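You operate a simulated robot arm through the tools that you are given. There is no shell and no other tool. Be economical: measure what you need, move in short steps, check, and stop when the job is done.

You run a simulated two-armed robot. Do the job below in one go: nothing can be reset, and whatever is moved stays where it is left.

Task
Pour the sorting tray's beads into the bead tray's empty cell, then take that tray to the long table.
Fine: the bead tray on the wooden counter; slide the stopper open to pour and leave it open; put the sorting tray back after; spill nothing.

It is judged by the outcome, as a careful person would: the job done as asked, and still so three seconds after it is handed in. It fails if anything else is knocked over, pushed out of place, dropped, spilled or broken. A push-on lid holds only when it is set on centred and level and pressed home; a screw cap is set on level and turned clockwise until tight.

Robot
Two 6-joint arms with two-finger parallel grippers on one trunk, on a base that drives. Base frame: it is fixed to the floor where the robot stands at the start and does not move with it; the origin is under the middle of the robot, x ahead of it, y to its left, z up; the surface under the hand at the start is at about z = 880. Lengths are in mm, angles in degrees, forces in N, time in s.
The left shoulder is at the start at [70, 166, 1380], the right one opposite. With the tool pointing down near the work surface each hand reaches from about 420 to 840 mm from the robot's upright axis, wherever it stands, measured 20 degrees to its own side. Places, roughly: counter end of the long table [-1300, 100, 700]; stopper [500, -200, 900]. Payload 3.91 kg a hand.
The tool frame of a hand sits at the grasp point between the pads (the TCP): z along the fingers, y along the line on which they close. The tips reach 30 mm beyond it. The gripper opens to 110 mm. The fingers are 20 mm wide and 10 mm thick; the gripper's body (48 by 112 mm) begins 55 mm behind the TCP.
Orientation is told as [roll, pitch, yaw] about the base's x, y, z axes, in that order, counted from this pose: with the fingers straight down and closing along the base's y, the tool's x points along the base's -x, its y along +y and its z along -z.

Tools
- The arms move only by the tool send_rows. It takes "left_moves", "right_moves" or both (then of equal length, played together; a hand with none holds still); each is a list of rows, each a list of 7 numbers: the shift along the tool's x, y, z in units of 20 mm (1.0 is 20 mm), then the turn, a rotation vector about the tool's x, y, z in units of 5 degrees (1.0 is 5 degrees), then the finger opening in mm, from 0 to 110. In form: [[tx, ty, tz, rx, ry, rz, fingers], ...]. A call has 1 to 20 rows; each row shifts and turns the commanded pose from where the row before left it, along the tool's axes as they then stand. A call with a number of a shift or a turn outside -1 to 1 is refused whole. A row lasts 0.2 s, in which the tool goes at most 50 mm and 8.6 degrees; a call with a longer step from one row to the next is refused whole, and so is a gripper value outside its range. A pose out of reach is approached as far as the arm can. The call stops where the force on the tool passes 70 N (or 10 N more than at its start, if that is more) or the arm is blocked; 0.2 s more then pass. Each finger travels about 108 mm/s and halts on what it meets, pressing with about 34 N; the grip force reading is that of the motor and also rises with nothing between the fingers. The clock runs only during rows and for 0.2 s after the last one: add rows that do not move to give the fingers time. The reply holds the time, the measured pose of the TCP, the force on the tool along the base axes, the opening and the grip force, in the units named above and with some noise, with the torque about the TCP (base axes, N m) and any sound that the robot's microphone picked up.
- Cameras (640 x 400 px; columns grow to the right, rows downward): "scene" is now at [92.4, 39.1, 1562.8]; the picture's right is [0.67, -0.74, -0.00], its down [-0.69, -0.62, -0.36] and it looks along [0.27, 0.24, -0.93] (base axes); focal length 214 px, centre (320, 200). "left" rides on the left gripper at [77, -7, -114] in its tool frame; the picture's right is [0.09, 1.00, 0.00], its down [-0.80, 0.07, -0.59] and it looks along [-0.59, 0.05, 0.80] (tool axes); focal length 270 px, centre (320, 200). "right" rides on the right gripper at [77, 7, -114] in its tool frame; the picture's right is [-0.09, 1.00, 0.00], its down [-0.80, -0.07, -0.59] and it looks along [-0.59, -0.05, 0.80] (tool axes); focal length 270 px, centre (320, 200). There is no depth. A picture from a camera that has moved, and an enlarged one, comes with that camera's place and axes in the base frame and with its lens.
- camera(camera): a new picture of that camera. The clock stands still meanwhile.
- lift_body(by): slides the trunk up (or, below 0, down) by that many mm; the arms and the scene camera ride with it, the base frame stays. It gives what a move gives, with no picture.
- roll_base(legs): drives the robot by 1 to 6 legs, each [ahead, left, turn to the left] in mm, mm and degrees, along the robot's own axes; the way and the turn of a leg run together, so that a leg with both is an arc; at most 1500 mm and 180 degrees a leg. The arms and the cameras ride along, it lands a little off, and it stops where it bumps. It gives what a move gives.
- turn_head(pan, tilt): turns the head with the scene camera to pan (to the left, within 86 degrees either way) and tilt (down, from -29 to 69), counted from straight ahead of the robot. It gives what a move gives.
- inspect(camera, box): a new picture of the part [left, top, right, bottom] of that camera's present view, enlarged. The clock stands still meanwhile.
- job_done(): hands the job in; it is judged then, once.

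Go step by step. Nothing tells you exact positions but the pictures and the camera data: compare them with the known pose of the tool, close in by small moves and look again before you grip or let go. The budget is 120 turns and 88 pictures, counting those below and the enlarged ones. Unless the task says otherwise, let go and move clear before handing in, and close with one line.

The tools are called after "Call:" as a command line: name --argument value ..., lists and objects as JSON in quotes. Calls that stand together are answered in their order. send_rows: Moves the arms, as the interface text tells. Its arguments: {"type":"object","properties":{"left_moves":{"type":"array","items":{"type":"array","items":{"type":"number"}}},"right_moves":{"type":"array","items":{"type":"array","items":{"type":"number"}}}},"required":[]} The other tools are called the same way: lift_body (by) slides the trunk up or down; roll_base (legs) drives the base; turn_head (pan, tilt) turns the head that bears the scene camera; camera (camera) takes a picture; inspect (camera, box) takes an enlarged picture of a part of a camera's view; job_done () hands the job in.

At the start:

```text
t: 0.0
left_eef_pos: [685.2, 93.7, 998.2]
left_orientation: [0.0, 0.1, 0.0]
left_ft_force: [0.2, -0.1, -1.2]
left_ft_torque: [-0.02, -0.01, 0.01]
left_gripper_width: 110.3
left_gripper_force: 0.1
right_eef_pos: [444.4, -367.4, 1227.9]
right_orientation: [0.0, 0.0, -0.1]
right_ft_force: [0.2, -0.1, -0.9]
right_ft_torque: [-0.02, 0.02, 0.03]
right_gripper_width: 110.2
right_gripper_force: 0.0
trunk travel left (down, up): [-875.0, 65.0]
robot x, y, heading: [1.2, 1.4, -0.0]
head pan, tilt: [41.9, 68.8]
```

scene: 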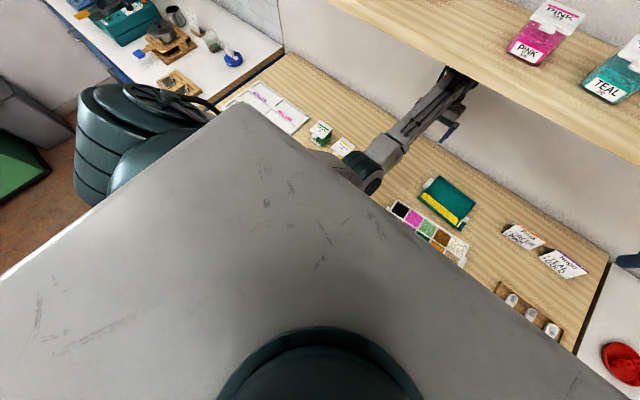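
right: 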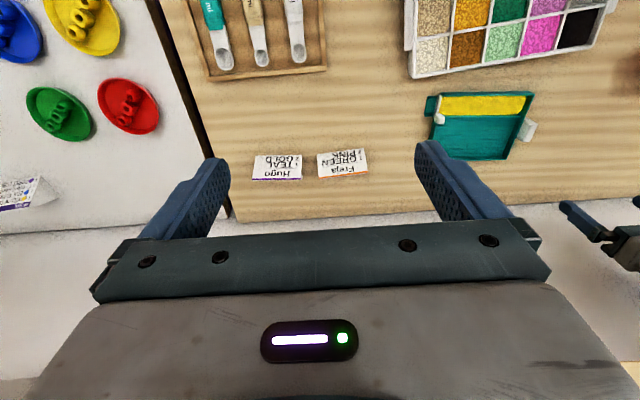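
left: 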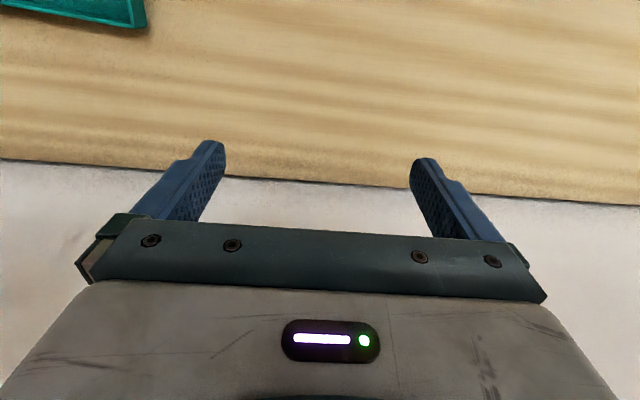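

I see a teal sorting tray with yellow beads and a white multi-cell bead tray on the wooden counter. I'll look more closely from the scene camera, turning the head to the right.

Call:
turn_head --pan -15 --tilt 50

Call:
camera --camera "scene"

Call:
inspect --camera "right" --box '[380, 0, 640, 180]'

```text
t: 1.3
left_eef_pos: [684.5, 92.0, 999.9]
left_orientation: [-0.1, -0.1, 0.0]
left_ft_force: [0.3, 0.1, 0.2]
left_ft_torque: [0.02, 0.02, -0.01]
left_gripper_width: 110.1
left_gripper_force: 0.1
right_eef_pos: [444.8, -367.1, 1229.2]
right_orientation: [0.0, 0.0, 0.0]
right_ft_force: [-0.3, 0.2, -0.6]
right_ft_torque: [-0.02, -0.01, -0.01]
right_gripper_width: 109.9
right_gripper_force: 0.1
trunk travel left (down, up): [-875.0, 65.0]
robot x, y, heading: [-2.1, -1.1, -0.1]
head pan, tilt: [-15.0, 50.0]
```

```text
84 pictures are left
camera scene: at [125.2, -18.1, 1584.7], right [-0.26, -0.97, 0.0], down [-0.74, 0.2, -0.64], along [0.62, -0.17, -0.77], focal length 214 px, centre (320, 200)
```

scene: 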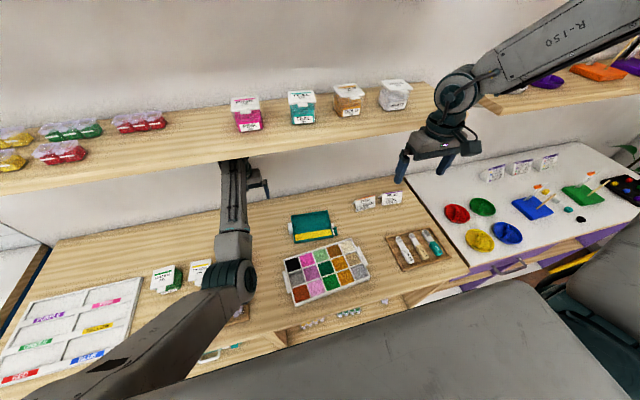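

```text
2.22 times, centred on (510, 90) of right
camera zoom: at [367.8, -359.6, 1343.4], right [0.09, 1.0, 0.0], down [0.8, -0.07, 0.59], along [0.59, -0.05, -0.8], focal length 601 px, centre (-102, 444)
```

zoom: 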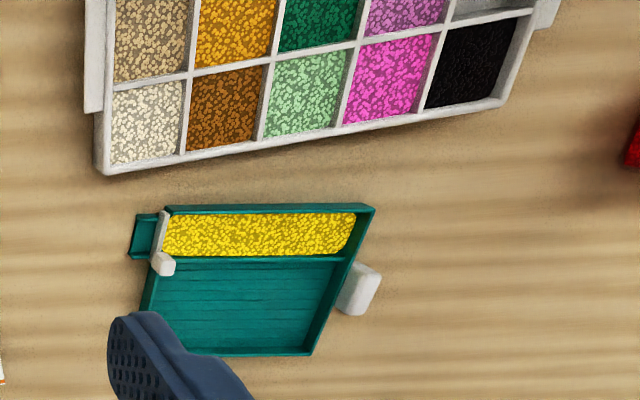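

The sorting tray sits beyond the bead tray. I'll zoom in on both to find the empty cell, the stopper and the spout.

Call:
inspect --camera "scene" --box '[270, 190, 430, 310]'

Call:
inspect --camera "scene" --box '[0, 200, 280, 390]'

```text
3.33 times, centred on (350, 250) of scene
camera zoom: at [125.2, -18.1, 1584.7], right [-0.26, -0.97, 0.0], down [-0.74, 0.2, -0.64], along [0.62, -0.17, -0.77], focal length 715 px, centre (220, 33)
```

zoom: 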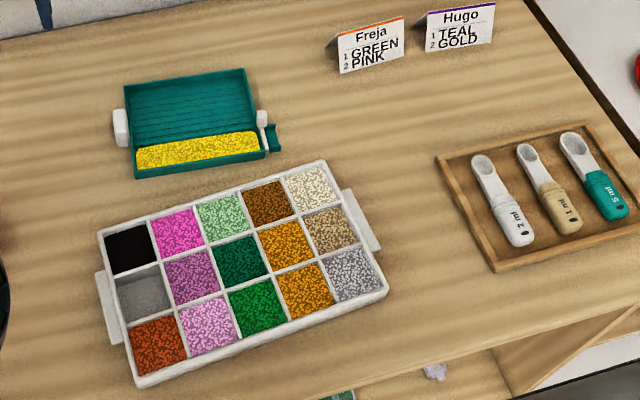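

```text
2.11 times, centred on (140, 295) of scene
camera zoom: at [125.2, -18.1, 1584.7], right [-0.26, -0.97, 0.0], down [-0.74, 0.2, -0.64], along [0.62, -0.17, -0.77], focal length 452 px, centre (699, 0)
```

zoom: 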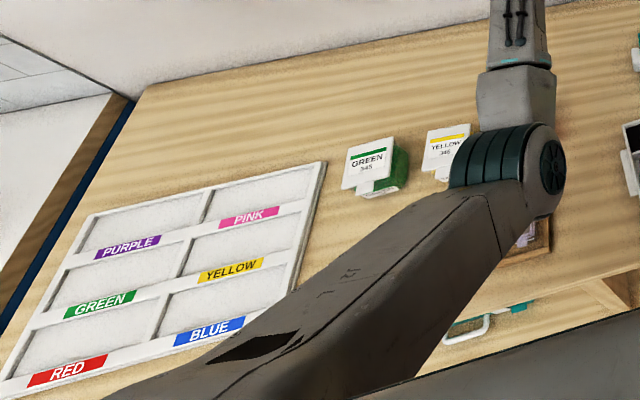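

The empty cell is at about (387,-11), the bead tray's +y column, middle row. The sorting tray is around (566,-104), with its spout and gate at the -y side. I'll pull the left hand back so its camera sees the sorting tray closely.

Call:
send_rows --left_moves '[[1, 0, -0.5, 0, 0, 0, 110], [1, -0.4, -0.5, 0, 0, 0, 110], [1, -0.6, -0.5, 0, 0, 0, 110], [1, -0.6, -0.5, 0, 0, 0, 110], [1, -0.6, -0.5, 0, 0, 0, 110], [1, -0.6, 0, 0, 0, 0, 110], [1, -0.6, 0, 0, 0, 0, 110], [1, -0.6, 0, 0, 0, 0, 110], [1, -0.6, 0, 0, 0, 0, 110], [1, -0.6, 0, 0, 0, 0, 110], [1, -0.4, 0, 0, 0, 0, 110], [0.75, 0, 0, 0, 0, 0, 110]]'

Call:
camera --camera "left"

```text
t: 3.4
left_eef_pos: [637.3, 125.5, 1048.2]
left_orientation: [5.0, -7.7, 2.1]
left_ft_force: [-0.1, 0.5, -0.3]
left_ft_torque: [0.02, -0.01, 0.0]
left_gripper_width: 110.4
left_gripper_force: 0.0
left hand out of reach, approached as far as the arm can: row 3, 4, 5, 6, 7, 8, 9, 10
right_eef_pos: [447.5, -368.9, 1226.3]
right_orientation: [0.1, 0.1, -0.1]
right_ft_force: [0.4, 0.3, -0.6]
right_ft_torque: [0.0, -0.01, -0.04]
right_gripper_width: 109.8
right_gripper_force: 0.0
trunk travel left (down, up): [-875.0, 65.0]
robot x, y, heading: [-0.4, 0.2, 0.1]
head pan, tilt: [-15.0, 50.0]
stopped in row 10 (left hand): the arm was blocked; the commanded pose is now the measured one
```

```text
80 pictures are left
camera left: at [546.0, 104.5, 1150.5], right [-0.14, 0.99, 0.07], down [0.71, 0.05, 0.7], along [0.69, 0.15, -0.71], focal length 270 px, centre (320, 200)
```

left: 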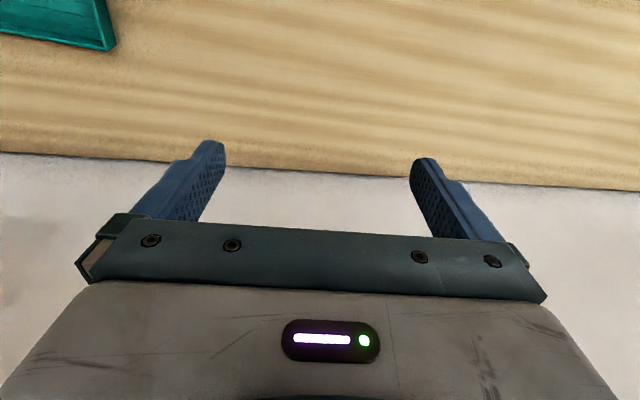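

The left arm got blocked near (637,125). I'll look at what constrains it.

Call:
turn_head --pan 20 --tilt 45

Call:
camera --camera "scene"

```text
t: 4.4
left_eef_pos: [637.1, 125.4, 1048.9]
left_orientation: [4.9, -7.7, 2.3]
left_ft_force: [0.1, 0.1, 0.1]
left_ft_torque: [-0.02, -0.02, 0.02]
left_gripper_width: 110.0
left_gripper_force: 0.0
right_eef_pos: [448.8, -368.7, 1227.4]
right_orientation: [0.1, 0.2, 0.1]
right_ft_force: [-0.2, 0.9, -0.7]
right_ft_torque: [0.01, 0.0, 0.02]
right_gripper_width: 110.0
right_gripper_force: 0.0
trunk travel left (down, up): [-875.0, 65.0]
robot x, y, heading: [1.6, 0.7, -0.1]
head pan, tilt: [20.0, 45.0]
```

```text
79 pictures are left
camera scene: at [131.9, 27.7, 1591.2], right [0.34, -0.94, 0.0], down [-0.67, -0.24, -0.71], along [0.66, 0.24, -0.71], focal length 214 px, centre (320, 200)
```

scene: 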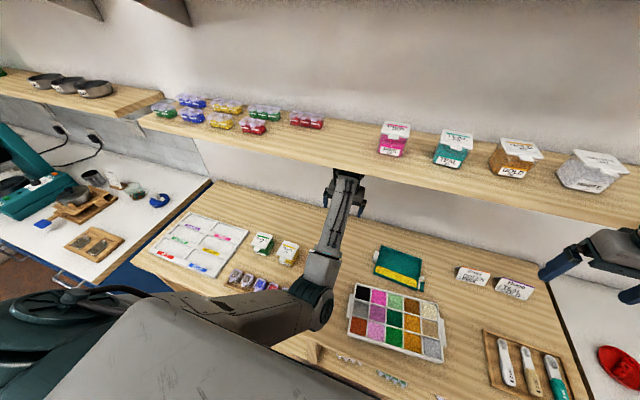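

The left arm is in an elbow-low pose under the shelf and cannot draw back. I'll back the base off 200 mm to get the hand clear of the shelf, then re-pose it.

Call:
roll_base --legs '[[-200, 0, 0]]'

Call:
turn_head --pan 0 --tilt 40

Call:
camera --camera "scene"

Call:
camera --camera "left"

```text
t: 6.0
left_eef_pos: [437.1, 128.3, 1048.2]
left_orientation: [4.8, -7.8, 2.4]
left_ft_force: [0.6, 0.2, 0.2]
left_ft_torque: [-0.01, 0.04, 0.02]
left_gripper_width: 109.9
left_gripper_force: 0.0
right_eef_pos: [247.7, -366.2, 1226.7]
right_orientation: [0.1, 0.3, 0.0]
right_ft_force: [0.9, 0.3, -0.5]
right_ft_torque: [-0.03, 0.0, -0.03]
right_gripper_width: 109.9
right_gripper_force: 0.0
trunk travel left (down, up): [-875.0, 65.0]
robot x, y, heading: [-198.4, -1.6, 0.2]
head pan, tilt: [20.0, 45.0]
```

```text
t: 6.8
left_eef_pos: [432.4, 128.9, 1051.9]
left_orientation: [5.0, -8.0, 2.4]
left_ft_force: [0.0, -0.1, -0.6]
left_ft_torque: [0.0, -0.02, 0.01]
left_gripper_width: 110.2
left_gripper_force: 0.1
right_eef_pos: [242.7, -368.2, 1228.9]
right_orientation: [0.0, 0.0, 0.0]
right_ft_force: [-0.7, 0.5, 0.9]
right_ft_torque: [-0.02, -0.05, 0.02]
right_gripper_width: 109.8
right_gripper_force: 0.1
trunk travel left (down, up): [-875.0, 65.0]
robot x, y, heading: [-199.6, 1.1, 0.3]
head pan, tilt: [0.0, 40.0]
```

```text
78 pictures are left
camera scene: at [-65.9, 1.7, 1599.0], right [0.0, -1.0, 0.0], down [-0.64, 0.0, -0.77], along [0.77, 0.0, -0.64], focal length 214 px, centre (320, 200)
```

scene: 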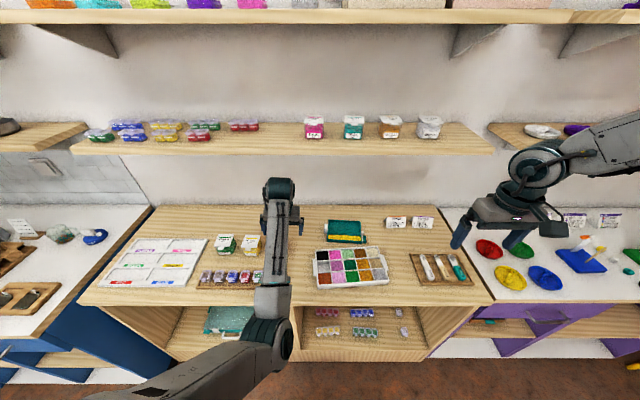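

```text
77 pictures are left
camera left: at [341.7, 106.8, 1152.9], right [-0.14, 0.99, 0.07], down [0.71, 0.05, 0.7], along [0.69, 0.15, -0.71], focal length 270 px, centre (320, 200)
```

left: 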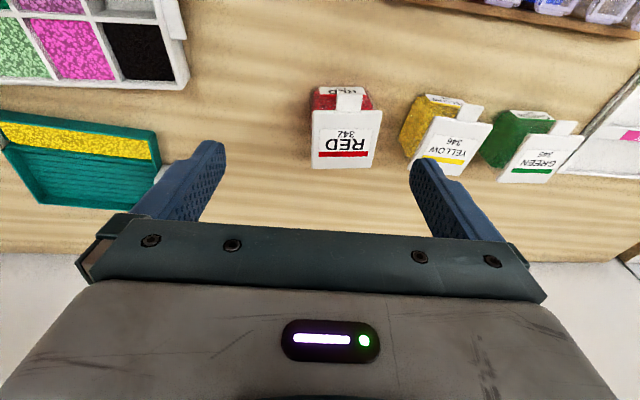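

The counter's now clear of the left hand, and I see the RED/YELLOW/GREEN containers to the left. I'll level the left hand and raise it to find a less cramped arm pose.

Call:
send_rows --left_moves '[[0, 0.5, -1, 0.5, 0.8, 0.25, 110], [0, 0.5, -1, 0.5, 0.8, 0.25, 110], [0, 0.5, -1, 0, 0, 0, 110], [0, 0.5, -1, 0, 0, 0, 110], [0, 0, -1, 0, 0, 0, 110], [0, 0, -1, 0, 0, 0, 110], [0.5, 0, -1, 0, 0, 0, 110], [1, 0, 0, 0, 0, 0, 110], [1, 0, 0, 0, 0, 0, 110], [1, 0, 0, 0, 0, 0, 110], [1, 0, 0, 0, 0, 0, 110]]'

Call:
camera --camera "scene"

```text
t: 9.2
left_eef_pos: [480.3, 126.6, 1035.5]
left_orientation: [0.0, -0.1, 0.2]
left_ft_force: [-0.1, 0.1, 0.1]
left_ft_torque: [0.0, 0.01, 0.01]
left_gripper_width: 110.0
left_gripper_force: 0.1
left hand out of reach, approached as far as the arm can: row 1, 2, 3, 4, 5, 6, 7, 8, 9, 10, 11
right_eef_pos: [245.8, -365.1, 1228.9]
right_orientation: [-0.1, 0.0, -0.1]
right_ft_force: [-0.2, 1.1, -0.3]
right_ft_torque: [-0.01, -0.01, 0.01]
right_gripper_width: 110.0
right_gripper_force: 0.0
trunk travel left (down, up): [-875.0, 65.0]
robot x, y, heading: [-202.1, -2.5, 0.1]
head pan, tilt: [0.0, 40.0]
```

```text
76 pictures are left
camera scene: at [-64.1, 4.2, 1599.0], right [0.0, -1.0, 0.0], down [-0.64, 0.0, -0.77], along [0.77, 0.0, -0.64], focal length 214 px, centre (320, 200)
```

scene: 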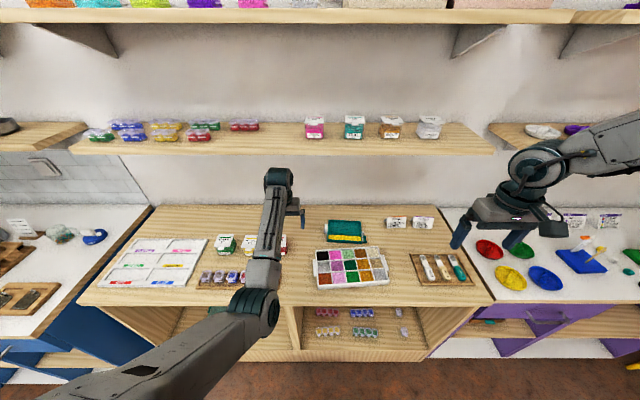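

The left arm's elbow-low pose limits it when the hand is high, so raising the trunk and working low should help. I'll raise the trunk and check with a null row.

Call:
lift_body --by 65

Call:
send_rows --left_moves '[[0, 0, 0, 0, 0, 0, 110]]'

```text
t: 10.3
left_eef_pos: [480.6, 124.7, 1101.8]
left_orientation: [0.1, 0.0, 0.2]
left_ft_force: [0.5, -0.4, 0.4]
left_ft_torque: [0.02, 0.0, 0.01]
left_gripper_width: 110.0
left_gripper_force: 0.1
right_eef_pos: [244.9, -368.7, 1294.0]
right_orientation: [0.0, 0.1, 0.0]
right_ft_force: [0.1, -0.1, 1.0]
right_ft_torque: [0.0, -0.01, -0.04]
right_gripper_width: 110.3
right_gripper_force: 0.1
trunk travel left (down, up): [-940.0, 0.0]
robot x, y, heading: [-197.1, 1.9, -0.1]
head pan, tilt: [0.0, 40.0]
```

```text
t: 10.7
left_eef_pos: [480.6, 125.4, 1101.0]
left_orientation: [0.1, 0.0, 0.2]
left_ft_force: [-0.2, -0.5, -0.9]
left_ft_torque: [0.03, -0.01, 0.01]
left_gripper_width: 110.0
left_gripper_force: 0.1
right_eef_pos: [244.3, -367.6, 1293.0]
right_orientation: [0.0, 0.0, 0.0]
right_ft_force: [0.7, 0.0, 0.4]
right_ft_torque: [0.0, 0.01, 0.01]
right_gripper_width: 110.1
right_gripper_force: 0.1
trunk travel left (down, up): [-940.0, 0.0]
robot x, y, heading: [-201.8, 0.1, 0.1]
head pan, tilt: [0.0, 40.0]
```

Call:
send_rows --left_moves '[[0, -1, 0.5, 0, 0, 0, 110], [0, -1, 0.5, 0, 0, 0, 110], [0, -1, 0.5, 0, 0, 0, 110], [0, -1, 0.5, 0, 0, 0, 110], [0, -1, 0.5, 0, 0, 0, 110], [0.5, -1, 0.5, 0, 0, 0, 110], [0.5, -1, 0.5, 0, 0, 0, 110]]'

Call:
camera --camera "left"

```text
t: 12.5
left_eef_pos: [486.7, 28.1, 1027.6]
left_orientation: [2.0, -1.1, 1.9]
left_ft_force: [0.1, -0.1, -0.3]
left_ft_torque: [-0.02, 0.0, 0.05]
left_gripper_width: 109.7
left_gripper_force: 0.0
left hand out of reach, approached as far as the arm can: row 7
right_eef_pos: [245.3, -365.6, 1292.8]
right_orientation: [0.0, 0.0, 0.0]
right_ft_force: [-0.4, 0.4, -0.2]
right_ft_torque: [0.0, 0.01, -0.01]
right_gripper_width: 109.7
right_gripper_force: 0.1
trunk travel left (down, up): [-940.0, 0.0]
robot x, y, heading: [-199.2, -1.8, 0.0]
head pan, tilt: [0.0, 40.0]
stopped in row 7 (left hand): the arm was blocked; the commanded pose is now the measured one
```

```text
75 pictures are left
camera left: at [408.0, 14.7, 1140.8], right [-0.12, 0.99, 0.03], down [0.79, 0.08, 0.61], along [0.6, 0.1, -0.79], focal length 270 px, centre (320, 200)
```

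left: 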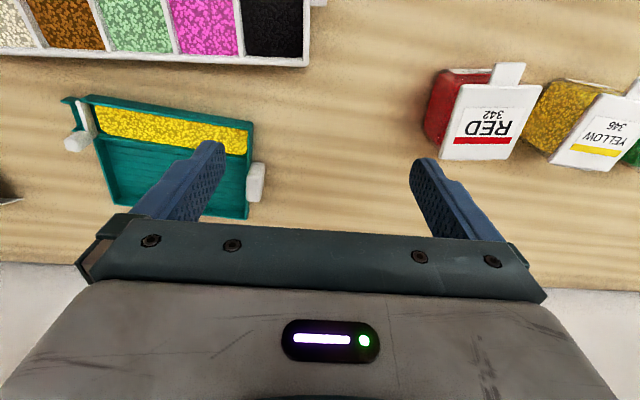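

Call:
inspect --camera "left" --box '[40, 70, 280, 220]'

```text
2.67 times, centred on (160, 145) of left
camera zoom: at [408.0, 14.7, 1140.8], right [-0.12, 0.99, 0.03], down [0.79, 0.08, 0.61], along [0.6, 0.1, -0.79], focal length 721 px, centre (747, 347)
```

zoom: 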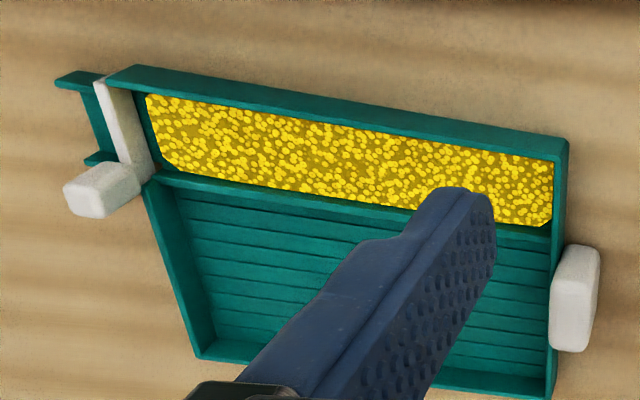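

The gate has a white knob and should slide toward +x. The white handle is on the +y side. The left hand works best about 20° to its own side, so I'll shift the base right and a little forward for the pick-up.

Call:
roll_base --legs '[[0, -190, 0], [80, 0, 0]]'

Call:
send_rows --left_moves '[[0.5, 1, 0, 0.4, 0.2, 0.4, 110], [0.5, 1, 0, 0, 0, 0, 110], [0, 1, 0, 0, 0, 0, 110], [0, 1, 0, 0, 0, 0, 110], [0, 1, 0, 0, 0, 0, 110], [0, 1, 0, 0, 0, 0, 110], [0, 0.5, 0, 0, 0, 0, 110]]'

Call:
camera --camera "left"

```text
t: 14.7
left_eef_pos: [557.9, -154.5, 1032.4]
left_orientation: [1.8, -1.5, 2.3]
left_ft_force: [-0.3, -0.9, 1.2]
left_ft_torque: [-0.02, -0.04, 0.0]
left_gripper_width: 109.9
left_gripper_force: 0.0
right_eef_pos: [315.9, -551.0, 1298.3]
right_orientation: [-0.1, -0.6, 0.4]
right_ft_force: [-0.9, 0.2, -0.4]
right_ft_torque: [-0.01, -0.06, 0.01]
right_gripper_width: 110.0
right_gripper_force: 0.0
trunk travel left (down, up): [-940.0, 0.0]
robot x, y, heading: [-119.0, -187.0, 0.3]
head pan, tilt: [0.0, 40.0]
```

```text
t: 16.3
left_eef_pos: [544.9, -27.8, 1026.7]
left_orientation: [0.1, 0.2, 0.2]
left_ft_force: [0.7, 0.1, -1.0]
left_ft_torque: [0.03, -0.02, -0.02]
left_gripper_width: 110.2
left_gripper_force: 0.1
right_eef_pos: [328.5, -553.2, 1292.7]
right_orientation: [-0.1, 0.2, 0.4]
right_ft_force: [0.3, -0.9, -1.1]
right_ft_torque: [0.0, 0.01, 0.0]
right_gripper_width: 110.1
right_gripper_force: 0.0
trunk travel left (down, up): [-940.0, 0.0]
robot x, y, heading: [-118.0, -186.0, 0.2]
head pan, tilt: [0.0, 40.0]
```

```text
73 pictures are left
camera left: at [468.1, -35.3, 1141.0], right [-0.09, 1.0, 0.0], down [0.8, 0.07, 0.59], along [0.59, 0.05, -0.81], focal length 270 px, centre (320, 200)
```

left: 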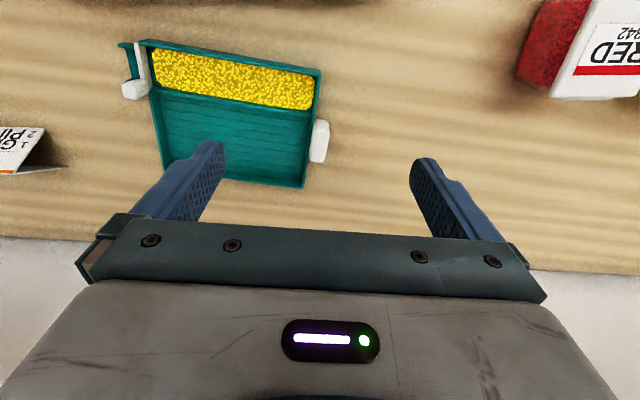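

The handle is at about (576,-27), with the tray yawed roughly -4°. I'll turn the left hand 90° so the fingers close along the handle's length, with the camera looking across the tray toward the spout.

Call:
send_rows --left_moves '[[0, 0.5, -0.5, 0, 0, 1, 110], [0, 0.5, -0.5, 0, 0, 1, 110], [0, 0, 0, 0, 0, 1, 110], [0, 0, 0, 0, 0, 1, 110], [0, 0, 0, 0, 0, 1, 110], [0, 0, 0, 0, 0, 1, 110], [0, 0, 0, 0, 0, 1, 110], [0, 0, 0, 0, 0, 1, 110], [0, 0, 0, 0, 0, 1, 110], [0, 0, 0, 0, 0, 1, 110], [0, 0, 0, 0, 0, 1, 110], [0, 0, 0, 0, 0, 1, 110], [0, 0, 0, 0, 0, 1, 110], [0, 0, 0, 0, 0, 1, 110], [0, 0, 0, 0, 0, 1, 110], [0, 0, 0, 0, 0, 1, 110], [0, 0, 0, 0, 0, 1, 110], [0, 0, 0, 0, 0, 1, 110], [0, 0, 0, 0, 0, 0.8, 110]]'

Call:
camera --camera "left"

```text
t: 20.3
left_eef_pos: [546.5, -6.6, 1046.6]
left_orientation: [-0.2, 0.1, -93.9]
left_ft_force: [0.1, -0.1, 0.3]
left_ft_torque: [-0.02, 0.02, -0.01]
left_gripper_width: 110.0
left_gripper_force: 0.0
right_eef_pos: [327.3, -551.5, 1293.7]
right_orientation: [-0.1, -0.1, 0.3]
right_ft_force: [0.1, -0.6, -0.3]
right_ft_torque: [-0.02, 0.01, 0.01]
right_gripper_width: 110.1
right_gripper_force: 0.0
trunk travel left (down, up): [-940.0, 0.0]
robot x, y, heading: [-118.2, -187.8, 0.1]
head pan, tilt: [0.0, 40.0]
```

```text
72 pictures are left
camera left: at [544.8, 69.7, 1160.4], right [1.0, 0.02, 0.0], down [0.02, -0.8, 0.59], along [0.01, -0.59, -0.8], focal length 270 px, centre (320, 200)
```

left: 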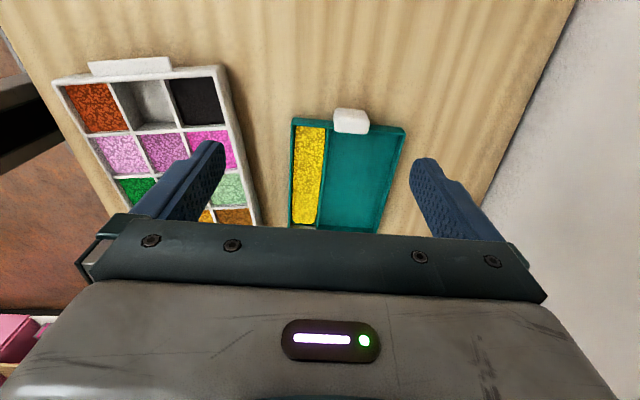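

Call:
inspect --camera "left" --box '[270, 80, 430, 240]'

```text
2.50 times, centred on (350, 160) of left
camera zoom: at [544.8, 69.7, 1160.4], right [1.0, 0.02, 0.0], down [0.02, -0.8, 0.59], along [0.01, -0.59, -0.8], focal length 676 px, centre (245, 300)
```

zoom: 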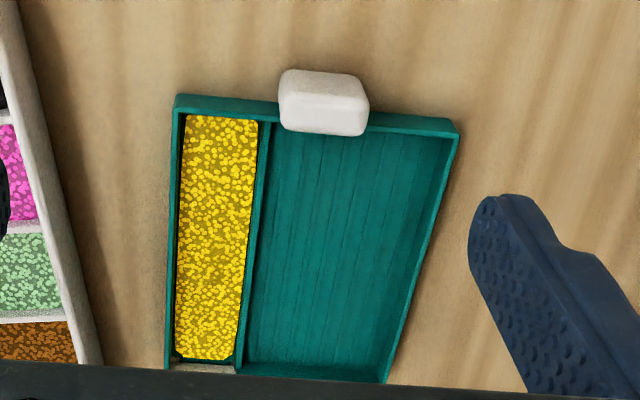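

The handle is a rounded block about 33 mm long and 17 deep, its top near z=910. I'll move over it, lower part way, tilt the hand 15° outward and check.

Call:
send_rows --left_moves '[[-0.17, 0.8, 0.5, 0, 0, 0, 90], [-0.17, 0.75, 0.8, 0, 0, 0, 90], [0, 0, 1, 0, 0, 0, 90], [0, 0, 1, 0, 0, 0, 90], [0, 0, 0.7, 0, -1, 0, 90], [0, 0, 0, 0, -1, 0, 90], [0, 0, 0, 0, -1, 0, 90]]'

Call:
camera --camera "left"

Call:
turn_head --pan 15 --tilt 45

Call:
camera --camera "scene"

```text
t: 21.9
left_eef_pos: [576.2, -14.9, 967.8]
left_orientation: [0.1, -15.1, -93.7]
left_ft_force: [0.0, 0.1, 0.8]
left_ft_torque: [0.02, -0.01, 0.02]
left_gripper_width: 90.1
left_gripper_force: 0.0
right_eef_pos: [325.8, -553.1, 1294.0]
right_orientation: [0.0, 0.0, 0.3]
right_ft_force: [0.2, -0.6, 0.5]
right_ft_torque: [-0.01, -0.01, -0.04]
right_gripper_width: 110.1
right_gripper_force: 0.2
trunk travel left (down, up): [-940.0, 0.0]
robot x, y, heading: [-120.7, -187.5, 0.2]
head pan, tilt: [0.0, 40.0]
```

```text
70 pictures are left
camera left: at [575.2, 89.1, 1058.0], right [1.0, 0.02, -0.02], down [0.03, -0.62, 0.78], along [0.0, -0.78, -0.62], focal length 270 px, centre (320, 200)
```

left: 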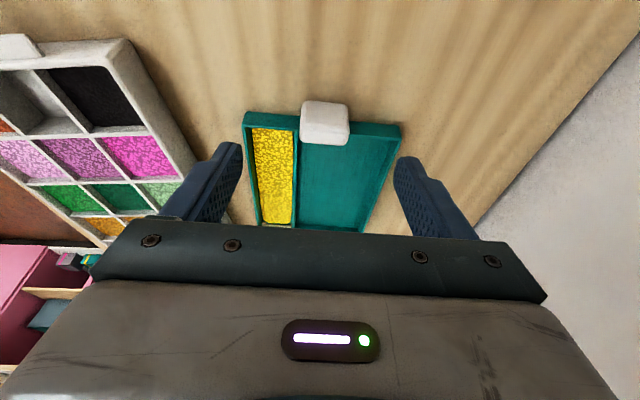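

```text
t: 22.6
left_eef_pos: [575.4, -15.2, 966.3]
left_orientation: [-0.2, -15.0, -93.9]
left_ft_force: [0.4, -0.3, -0.1]
left_ft_torque: [0.01, -0.03, -0.01]
left_gripper_width: 90.0
left_gripper_force: 0.0
right_eef_pos: [326.7, -553.7, 1293.1]
right_orientation: [0.0, -0.1, 0.3]
right_ft_force: [0.1, -0.5, -0.4]
right_ft_torque: [0.0, 0.0, 0.03]
right_gripper_width: 109.9
right_gripper_force: 0.0
trunk travel left (down, up): [-940.0, 0.0]
robot x, y, heading: [-119.1, -189.9, 0.4]
head pan, tilt: [15.0, 45.0]
```

```text
69 pictures are left
camera scene: at [9.4, -165.1, 1656.7], right [0.26, -0.96, 0.0], down [-0.68, -0.19, -0.71], along [0.68, 0.19, -0.71], focal length 214 px, centre (320, 200)
```

scene: 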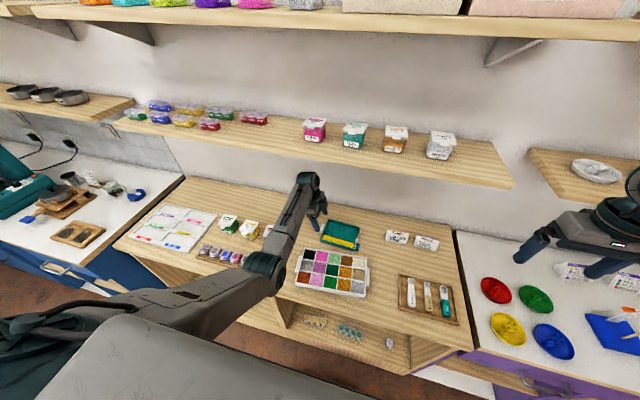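

Alignment looks right: the handle is centred between the fingers. I'll lower onto it and grip.

Call:
send_rows --left_moves '[[0.2, 0.03, 0.8, 0, 0, 0, 90], [0.2, 0.03, 0.8, 0, 0, 0, 70], [0.15, 0, 0.75, 0, 0, 0, 60]]'

Call:
camera --camera "left"

```text
t: 23.4
left_eef_pos: [574.1, -16.7, 917.5]
left_orientation: [0.0, -15.0, -93.8]
left_ft_force: [-0.6, -0.3, -1.3]
left_ft_torque: [0.02, 0.01, -0.02]
left_gripper_width: 60.0
left_gripper_force: 0.0
right_eef_pos: [324.5, -554.1, 1294.7]
right_orientation: [0.0, -0.1, 0.3]
right_ft_force: [-0.6, -0.1, 0.5]
right_ft_torque: [-0.02, -0.04, -0.01]
right_gripper_width: 109.7
right_gripper_force: 0.1
trunk travel left (down, up): [-940.0, 0.0]
robot x, y, heading: [-115.0, -188.5, 0.2]
head pan, tilt: [15.0, 45.0]
```

```text
68 pictures are left
camera left: at [574.4, 87.0, 1008.8], right [1.0, 0.02, -0.02], down [0.03, -0.62, 0.78], along [0.0, -0.78, -0.62], focal length 270 px, centre (320, 200)
```

left: 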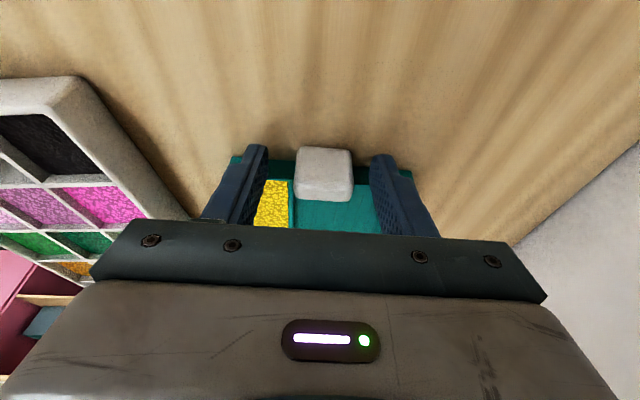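

Call:
send_rows --left_moves '[[0, 0, 0, 0, 0, 0, 40], [0, 0, 0, 0, 0, 0, 20], [0, 0, 0, 0, 0, 0, 10], [0, 0, 0, 0, 0, 0, 10]]'

Call:
camera --camera "left"

```text
t: 24.4
left_eef_pos: [577.5, -15.5, 918.1]
left_orientation: [-0.1, -15.1, -93.9]
left_ft_force: [-0.4, -0.7, 0.4]
left_ft_torque: [0.08, -0.02, 0.02]
left_gripper_width: 33.5
left_gripper_force: 33.9
right_eef_pos: [327.7, -553.6, 1293.2]
right_orientation: [0.1, 0.0, 0.2]
right_ft_force: [-0.8, -0.1, 1.0]
right_ft_torque: [0.01, -0.02, 0.01]
right_gripper_width: 110.2
right_gripper_force: 0.1
trunk travel left (down, up): [-940.0, 0.0]
robot x, y, heading: [-121.4, -190.6, 0.5]
head pan, tilt: [15.0, 45.0]
```

```text
67 pictures are left
camera left: at [577.3, 87.1, 1008.2], right [1.0, 0.02, -0.03], down [0.03, -0.62, 0.78], along [0.0, -0.78, -0.62], focal length 270 px, centre (320, 200)
```

left: 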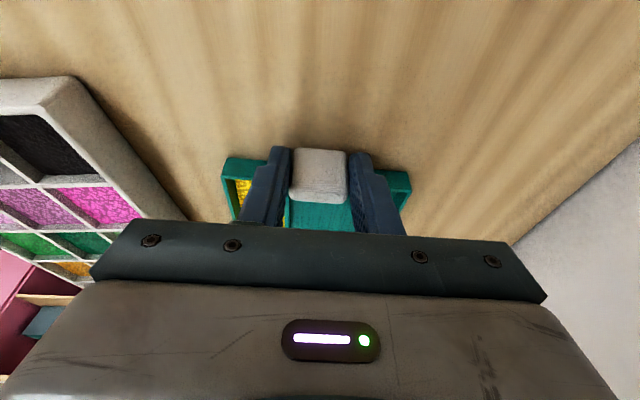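

Gripped at 33.5 mm. I'll lift a little and check for sag.

Call:
send_rows --left_moves '[[-0.13, 0, -0.48, 0, 0, 0, 10], [-0.13, 0, -0.48, 0, 0, 0, 10], [-0.13, 0, -0.48, 0, -0.3, 0, 10], [-0.13, 0, -0.48, 0, -0.3, 0, 10], [0, 0, 0, 0, 0, 0, 10]]'

Call:
camera --camera "left"

Call:
inspect --camera "scene" --box '[270, 190, 430, 290]'

```text
t: 25.6
left_eef_pos: [578.9, -16.4, 959.3]
left_orientation: [-0.2, -18.0, -93.9]
left_ft_force: [-0.6, -0.5, -1.4]
left_ft_torque: [0.1, 0.01, 0.01]
left_gripper_width: 33.3
left_gripper_force: 34.2
right_eef_pos: [327.0, -554.2, 1294.0]
right_orientation: [0.1, -0.1, 0.2]
right_ft_force: [-0.1, 0.7, 0.5]
right_ft_torque: [0.0, -0.01, -0.05]
right_gripper_width: 110.1
right_gripper_force: 0.2
trunk travel left (down, up): [-940.0, 0.0]
robot x, y, heading: [-122.5, -188.3, 0.4]
head pan, tilt: [15.0, 45.0]
```

```text
66 pictures are left
camera left: at [578.8, 91.9, 1043.1], right [1.0, 0.02, -0.03], down [0.03, -0.58, 0.81], along [0.0, -0.81, -0.58], focal length 270 px, centre (320, 200)
```

left: 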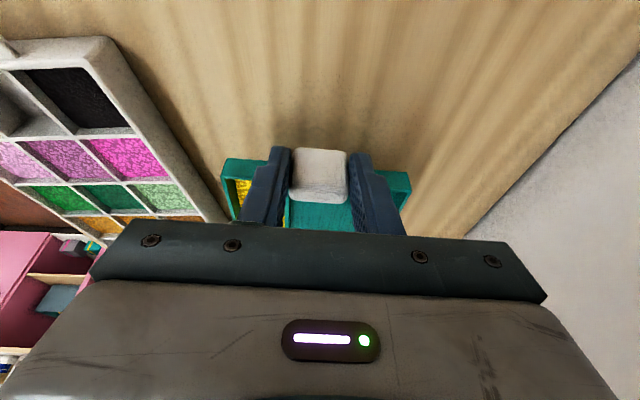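

```text
4.00 times, centred on (350, 240) of scene
camera zoom: at [9.8, -165.3, 1656.6], right [0.26, -0.96, 0.0], down [-0.68, -0.19, -0.71], along [0.68, 0.19, -0.71], focal length 858 px, centre (200, 40)
```

zoom: 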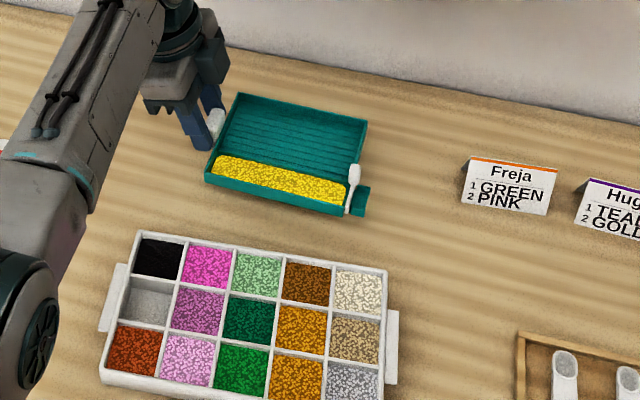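

The tray is held firmly and stays level. I'll raise it, tip the spout up a bit more for the drive, and shift the base to the pouring spot.

Call:
send_rows --left_moves '[[-0.3, 0, -0.9, 0, -0.3, 0, 10], [-0.3, 0, -0.9, 0, -0.3, 0, 10], [-0.3, 0, -0.9, 0, -0.3, 0, 10], [-0.3, 0, -0.9, 0, 0, 0, 10], [0, 0, 0, 0, 0, 0, 10]]'

Call:
roll_base --legs '[[-80, 0, 0], [0, 140, 0], [0, 140, 0]]'

Call:
camera --camera "scene"

```text
t: 26.9
left_eef_pos: [579.4, -15.6, 1035.4]
left_orientation: [-0.1, -22.5, -93.9]
left_ft_force: [0.2, 0.0, -1.5]
left_ft_torque: [0.09, -0.02, 0.03]
left_gripper_width: 33.3
left_gripper_force: 34.0
right_eef_pos: [326.5, -553.6, 1293.8]
right_orientation: [0.0, 0.1, 0.2]
right_ft_force: [0.1, -0.1, -0.4]
right_ft_torque: [-0.03, -0.01, 0.01]
right_gripper_width: 110.0
right_gripper_force: 0.1
trunk travel left (down, up): [-940.0, 0.0]
robot x, y, heading: [-121.9, -190.4, 0.4]
head pan, tilt: [15.0, 45.0]
```

```text
t: 29.8
left_eef_pos: [496.3, 262.3, 1034.8]
left_orientation: [0.0, -22.4, -93.6]
left_ft_force: [0.4, 0.2, -1.0]
left_ft_torque: [0.11, 0.01, 0.02]
left_gripper_width: 33.3
left_gripper_force: 33.8
right_eef_pos: [246.1, -277.1, 1292.0]
right_orientation: [0.2, -0.1, 0.6]
right_ft_force: [0.3, -0.3, 0.0]
right_ft_torque: [0.02, 0.0, -0.01]
right_gripper_width: 109.9
right_gripper_force: 0.1
trunk travel left (down, up): [-940.0, 0.0]
robot x, y, heading: [-201.3, 84.2, 0.5]
head pan, tilt: [15.0, 45.0]
```

```text
64 pictures are left
camera scene: at [-72.6, 110.1, 1656.6], right [0.27, -0.96, 0.0], down [-0.68, -0.19, -0.71], along [0.68, 0.19, -0.71], focal length 214 px, centre (320, 200)
```

scene: 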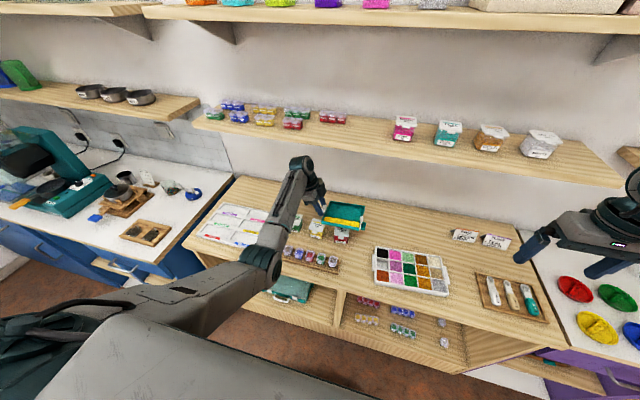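

Now I'll bring the spout over the empty cell at height (spout tipped up) and bring the right hand near, to look at the stopper.

Call:
send_rows --left_moves '[[-0.45, -0.25, 0.18, 0, 0, 0, 10], [-0.45, -0.25, 0.18, 0, 0, 0, 10], [-0.45, -0.25, 0.18, 0, 0, 0, 10], [-0.45, -0.25, 0.18, 0, 0, 0, 10], [-0.45, -0.25, 0.18, 0, 0, 0, 10], [-0.45, -0.25, 0.18, 0, 0, 0, 10], [-0.45, -0.25, 0.18, 0, 0, 0, 10], [-0.45, -0.25, 0.18, 0, 0, 0, 10], [-0.46, -0.25, 0.18, 0, 0, 0, 10], [0, 0, 0, 0, 0, 0, 10]]' --right_moves '[[-0.8, 0.9, 0.85, 0, 0, 0, 110], [-0.8, 0.9, 0.85, 0, 0, 0, 110], [-0.8, 0.9, 0.85, 0, 0, 0, 110], [-0.8, 0.9, 0.85, 0, 0, 0, 110], [-0.8, 0.9, 0.85, 0, 0, 0, 110], [-0.8, 0.9, 0.85, 0, 0, 0, 110], [-0.8, 0.9, 0.85, 0, 0, 0, 110], [-0.8, 0.9, 0.85, 0, 0, 0, 110], [-0.8, 0.9, 0.85, 0, 0, 0, 110], [0, 0, 0, 0, 0, 0, 110]]'

Call:
camera --camera "right"

Call:
camera --camera "scene"

```text
t: 32.0
left_eef_pos: [446.1, 180.8, 1037.1]
left_orientation: [-0.1, -22.5, -93.7]
left_ft_force: [0.0, 0.2, -0.8]
left_ft_torque: [0.08, -0.01, 0.0]
left_gripper_width: 33.5
left_gripper_force: 34.4
right_eef_pos: [276.5, -292.1, 1159.6]
right_orientation: [0.2, -0.1, 0.4]
right_ft_force: [-0.1, -0.6, -0.6]
right_ft_torque: [-0.02, -0.03, -0.01]
right_gripper_width: 110.1
right_gripper_force: 0.1
right hand out of reach, approached as far as the arm can: row 1, 2, 3, 4, 5, 6, 7, 8, 9
trunk travel left (down, up): [-940.0, 0.0]
robot x, y, heading: [-205.7, 91.4, 0.6]
head pan, tilt: [15.0, 45.0]
```

```text
63 pictures are left
camera right: at [199.2, -285.6, 1273.6], right [0.08, 1.0, 0.0], down [0.8, -0.07, 0.6], along [0.59, -0.05, -0.8], focal length 270 px, centre (320, 200)
```

right: 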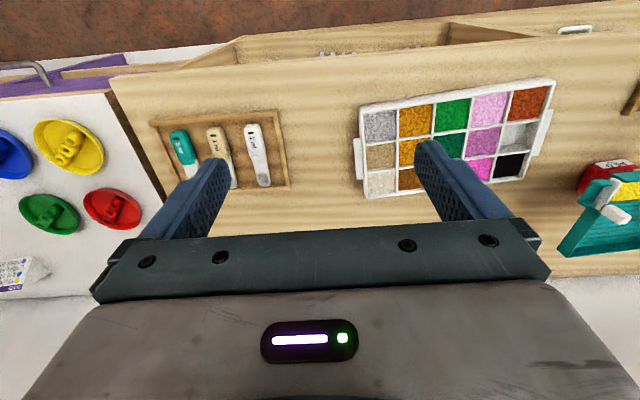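

```text
62 pictures are left
camera scene: at [-72.9, 114.1, 1656.6], right [0.27, -0.96, 0.0], down [-0.68, -0.19, -0.71], along [0.68, 0.19, -0.71], focal length 214 px, centre (320, 200)
```

scene: 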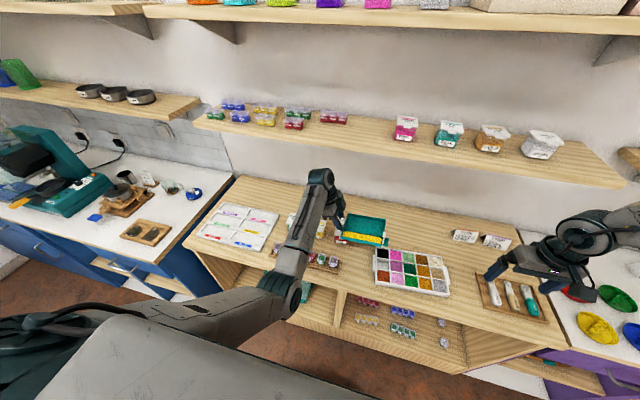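

The right arm also reaches inward only when low. I'll lower it first, then go inward.

Call:
send_rows --right_moves '[[0, 0, 1, 0, 0, 0, 60], [0, 0, 1, 0, 0, 0, 60], [0, 0, 1, 0, 0, 0, 60], [0, 0, 1, 0, 0, 0, 60], [0, 0, 1, 0, 0, 0, 60], [0, 0, 1, 0, 0, 0, 60], [-1, 0, 0.5, 0, 0, 0, 60], [-1, 0, 0, 0, 0, 0, 60], [-1, 0, 0, 0, 0, 0, 60], [-1, 0, 0, 0, 0, 0, 60], [-1, 1, 0, 0, 0, 0, 60], [0, 1, 0, 0, 0, 0, 60], [0, 1, 0, 0, 0, 0, 60], [0, 1, 0, 0, 0, 0, 60], [0, 1, 0, 0, 0, 0, 60]]'

Call:
camera --camera "scene"

```text
t: 35.2
left_eef_pos: [445.0, 181.1, 1037.1]
left_orientation: [-0.1, -22.5, -93.7]
left_ft_force: [0.0, -0.1, -1.1]
left_ft_torque: [0.09, 0.01, 0.0]
left_gripper_width: 33.5
left_gripper_force: 34.2
right_eef_pos: [280.7, -317.7, 1066.1]
right_orientation: [0.1, -0.2, 0.4]
right_ft_force: [1.0, 0.0, -0.1]
right_ft_torque: [0.01, 0.01, 0.0]
right_gripper_width: 60.1
right_gripper_force: 0.2
right hand out of reach, approached as far as the arm can: row 2, 3, 4, 5, 6, 7, 8, 9, 10, 11, 12, 13, 14, 15
trunk travel left (down, up): [-940.0, 0.0]
robot x, y, heading: [-200.9, 88.6, 0.4]
head pan, tilt: [15.0, 45.0]
```

```text
61 pictures are left
camera scene: at [-73.1, 113.6, 1656.6], right [0.27, -0.96, 0.0], down [-0.68, -0.19, -0.71], along [0.68, 0.19, -0.71], focal length 214 px, centre (320, 200)
```

scene: 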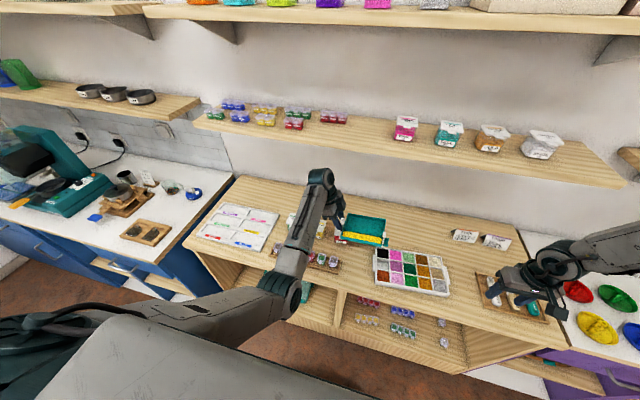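

The right arm keeps slipping outward. I'll look at its configuration.

Call:
turn_head --pan -50 --tilt 35

Call:
camera --camera "scene"

```text
t: 36.5
left_eef_pos: [445.4, 181.8, 1036.2]
left_orientation: [-0.2, -22.5, -93.7]
left_ft_force: [0.2, -0.3, 0.3]
left_ft_torque: [0.1, 0.0, 0.01]
left_gripper_width: 33.3
left_gripper_force: 33.6
right_eef_pos: [280.0, -317.8, 1066.3]
right_orientation: [0.1, -0.1, 0.5]
right_ft_force: [0.4, 0.3, 0.7]
right_ft_torque: [0.0, 0.03, -0.01]
right_gripper_width: 59.7
right_gripper_force: 0.1
trunk travel left (down, up): [-940.0, 0.0]
robot x, y, heading: [-202.5, 90.6, 0.6]
head pan, tilt: [-50.0, 35.0]
```

```text
60 pictures are left
camera scene: at [-93.8, 24.7, 1671.4], right [-0.76, -0.65, 0.0], down [-0.37, 0.44, -0.82], along [0.53, -0.62, -0.57], focal length 214 px, centre (320, 200)
```

scene: 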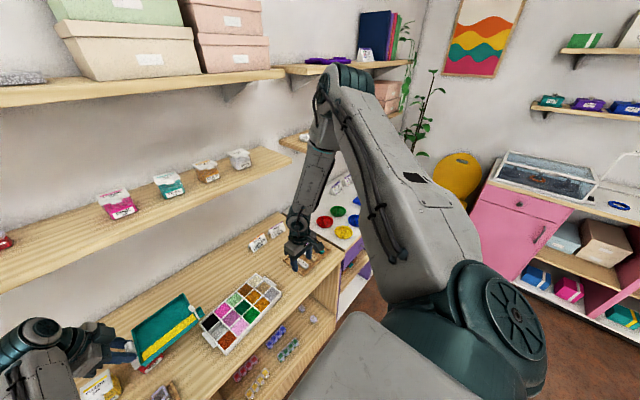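

The right arm is elbow-up with its forearm nearly in line with the tool, likely near a wrist singularity. I'll test a purely forward move.

Call:
send_rows --right_moves '[[-1, 0, 0, 0, 0, 0, 60], [-1, 0, 0, 0, 0, 0, 60], [-1, 0, 0, 0, 0, 0, 60], [-1, 0, 0, 0, 0, 0, 60]]'

```text
t: 37.5
left_eef_pos: [445.7, 180.8, 1036.9]
left_orientation: [0.0, -22.6, -93.5]
left_ft_force: [0.0, -0.7, -1.1]
left_ft_torque: [0.09, 0.0, -0.02]
left_gripper_width: 32.9
left_gripper_force: 34.0
right_eef_pos: [332.3, -351.5, 1078.5]
right_orientation: [0.0, 0.0, 0.4]
right_ft_force: [-0.4, -0.2, 0.1]
right_ft_torque: [-0.01, -0.02, 0.0]
right_gripper_width: 60.0
right_gripper_force: 0.1
right hand out of reach, approached as far as the arm can: row 1, 2, 3, 4
trunk travel left (down, up): [-940.0, 0.0]
robot x, y, heading: [-202.1, 89.9, 0.5]
head pan, tilt: [-50.0, 35.0]
```

The right hand seems held on a fixed azimuth. A wrist-roll limit at yaw 0 would explain that, so I'll turn its yaw to +90, mirroring what worked on the left.

Call:
send_rows --right_moves '[[0, 0, 0, 0, 0, -1, 60], [0, 0, 0, 0, 0, -1, 60], [0, 0, 0, 0, 0, -1, 60], [0, 0, 0, 0, 0, -1, 60], [0, 0, 0, 0, 0, -1, 60], [0, 0, 0, 0, 0, -1, 60], [0, 0, 0, 0, 0, -1, 60], [0, 0, 0, 0, 0, -1, 60], [0, 0, 0, 0, 0, -1, 60], [0, 0, 0, 0, 0, -1, 60], [0, 0, 0, 0, 0, -1, 60], [0, 0, 0, 0, 0, -1, 60], [0, 0, 0, 0, 0, -1, 60], [0, 0, 0, 0, 0, -1, 60], [0, 0, 0, 0, 0, -1, 60], [0, 0, 0, 0, 0, -1, 60], [0, 0, 0, 0, 0, -1, 60], [0, 0, 0, 0, 0, -1, 60]]'

Call:
send_rows --right_moves '[[-0.5, -0.5, 0, 0, 0, 0, 60], [-0.5, -0.5, 0, 0, 0, 0, 60], [-0.5, -0.5, 0, 0, 0, 0, 60]]'

```text
t: 41.3
left_eef_pos: [445.7, 180.8, 1035.5]
left_orientation: [-0.1, -22.5, -93.5]
left_ft_force: [-0.9, -0.3, -1.8]
left_ft_torque: [0.07, -0.03, 0.03]
left_gripper_width: 33.5
left_gripper_force: 34.1
right_eef_pos: [196.9, -278.5, 1034.8]
right_orientation: [-0.3, -0.1, 90.4]
right_ft_force: [0.0, -1.2, 0.6]
right_ft_torque: [-0.01, 0.0, -0.05]
right_gripper_width: 59.8
right_gripper_force: 0.2
right hand out of reach, approached as far as the arm can: row 2, 3, 4, 5, 6, 7, 8, 9, 10, 11, 12, 13, 14, 15, 16, 17, 18
trunk travel left (down, up): [-940.0, 0.0]
robot x, y, heading: [-200.2, 86.8, 0.6]
head pan, tilt: [-50.0, 35.0]
```

```text
t: 42.1
left_eef_pos: [445.7, 180.0, 1036.0]
left_orientation: [0.0, -22.5, -93.6]
left_ft_force: [0.3, -0.5, -0.5]
left_ft_torque: [0.11, -0.03, 0.04]
left_gripper_width: 33.5
left_gripper_force: 33.4
right_eef_pos: [196.2, -278.5, 1034.7]
right_orientation: [-0.5, -0.1, 90.4]
right_ft_force: [0.6, -0.4, 0.2]
right_ft_torque: [0.0, 0.01, 0.0]
right_gripper_width: 60.3
right_gripper_force: 0.0
right hand out of reach, approached as far as the arm can: row 1, 2, 3
trunk travel left (down, up): [-940.0, 0.0]
robot x, y, heading: [-200.7, 90.0, 0.2]
head pan, tilt: [-50.0, 35.0]
```

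Yaw +90 pushes it outward, so I'll try the other way and turn toward yaw -90.

Call:
send_rows --right_moves '[[0, 0, 0, 0, 0, 1, 60], [0, 0, 0, 0, 0, 1, 60], [0, 0, 0, 0, 0, 1, 60], [0, 0, 0, 0, 0, 1, 60], [0, 0, 0, 0, 0, 1, 60], [0, 0, 0, 0, 0, 1, 60], [0, 0, 0, 0, 0, 1, 60], [0, 0, 0, 0, 0, 1, 60], [0, 0, 0, 0, 0, 1, 60], [0, 0, 0, 0, 0, 1, 60], [0, 0, 0, 0, 0, 1, 60], [0, 0, 0, 0, 0, 1, 60], [0, 0, 0, 0, 0, 1, 60], [0, 0, 0, 0, 0, 1, 60], [0, 0, 0, 0, 0, 1, 60], [0, 0, 0, 0, 0, 1, 60], [0, 0, 0, 0, 0, 1, 60], [0, 0, 0, 0, 0, 1, 60], [0, 0, 0, 0, 0, 1, 60], [0, 0, 0, 0, 0, 1, 60]]'

Call:
send_rows --right_moves '[[0, 0, 0, 0, 0, 1, 60], [0, 0, 0, 0, 0, 1, 60], [0, 0, 0, 0, 0, 1, 60], [0, 0, 0, 0, 0, 1, 60], [0, 0, 0, 0, 0, 1, 60], [0, 0, 0, 0, 0, 1, 60], [0, 0, 0, 0, 0, 1, 60], [0, 0, 0, 0, 0, 1, 60]]'

```text
t: 46.3
left_eef_pos: [443.9, 180.2, 1036.0]
left_orientation: [-0.1, -22.4, -93.6]
left_ft_force: [0.5, -0.9, -1.2]
left_ft_torque: [0.06, -0.02, 0.0]
left_gripper_width: 33.5
left_gripper_force: 33.8
right_eef_pos: [196.2, -279.0, 1033.0]
right_orientation: [0.2, 0.0, -9.6]
right_ft_force: [-0.9, -0.7, -0.2]
right_ft_torque: [-0.02, -0.02, 0.0]
right_gripper_width: 59.9
right_gripper_force: 0.0
trunk travel left (down, up): [-940.0, 0.0]
robot x, y, heading: [-202.4, 91.8, 0.5]
head pan, tilt: [-50.0, 35.0]
```

```text
t: 48.1
left_eef_pos: [445.0, 180.2, 1036.3]
left_orientation: [-0.1, -22.5, -93.5]
left_ft_force: [0.9, -0.1, -1.4]
left_ft_torque: [0.08, 0.0, 0.02]
left_gripper_width: 33.3
left_gripper_force: 34.1
right_eef_pos: [195.0, -278.5, 1033.2]
right_orientation: [0.1, 0.0, -49.6]
right_ft_force: [-0.6, 0.0, -0.4]
right_ft_torque: [-0.01, -0.01, 0.03]
right_gripper_width: 60.0
right_gripper_force: 0.0
trunk travel left (down, up): [-940.0, 0.0]
robot x, y, heading: [-203.3, 92.0, 0.7]
head pan, tilt: [-50.0, 35.0]
```

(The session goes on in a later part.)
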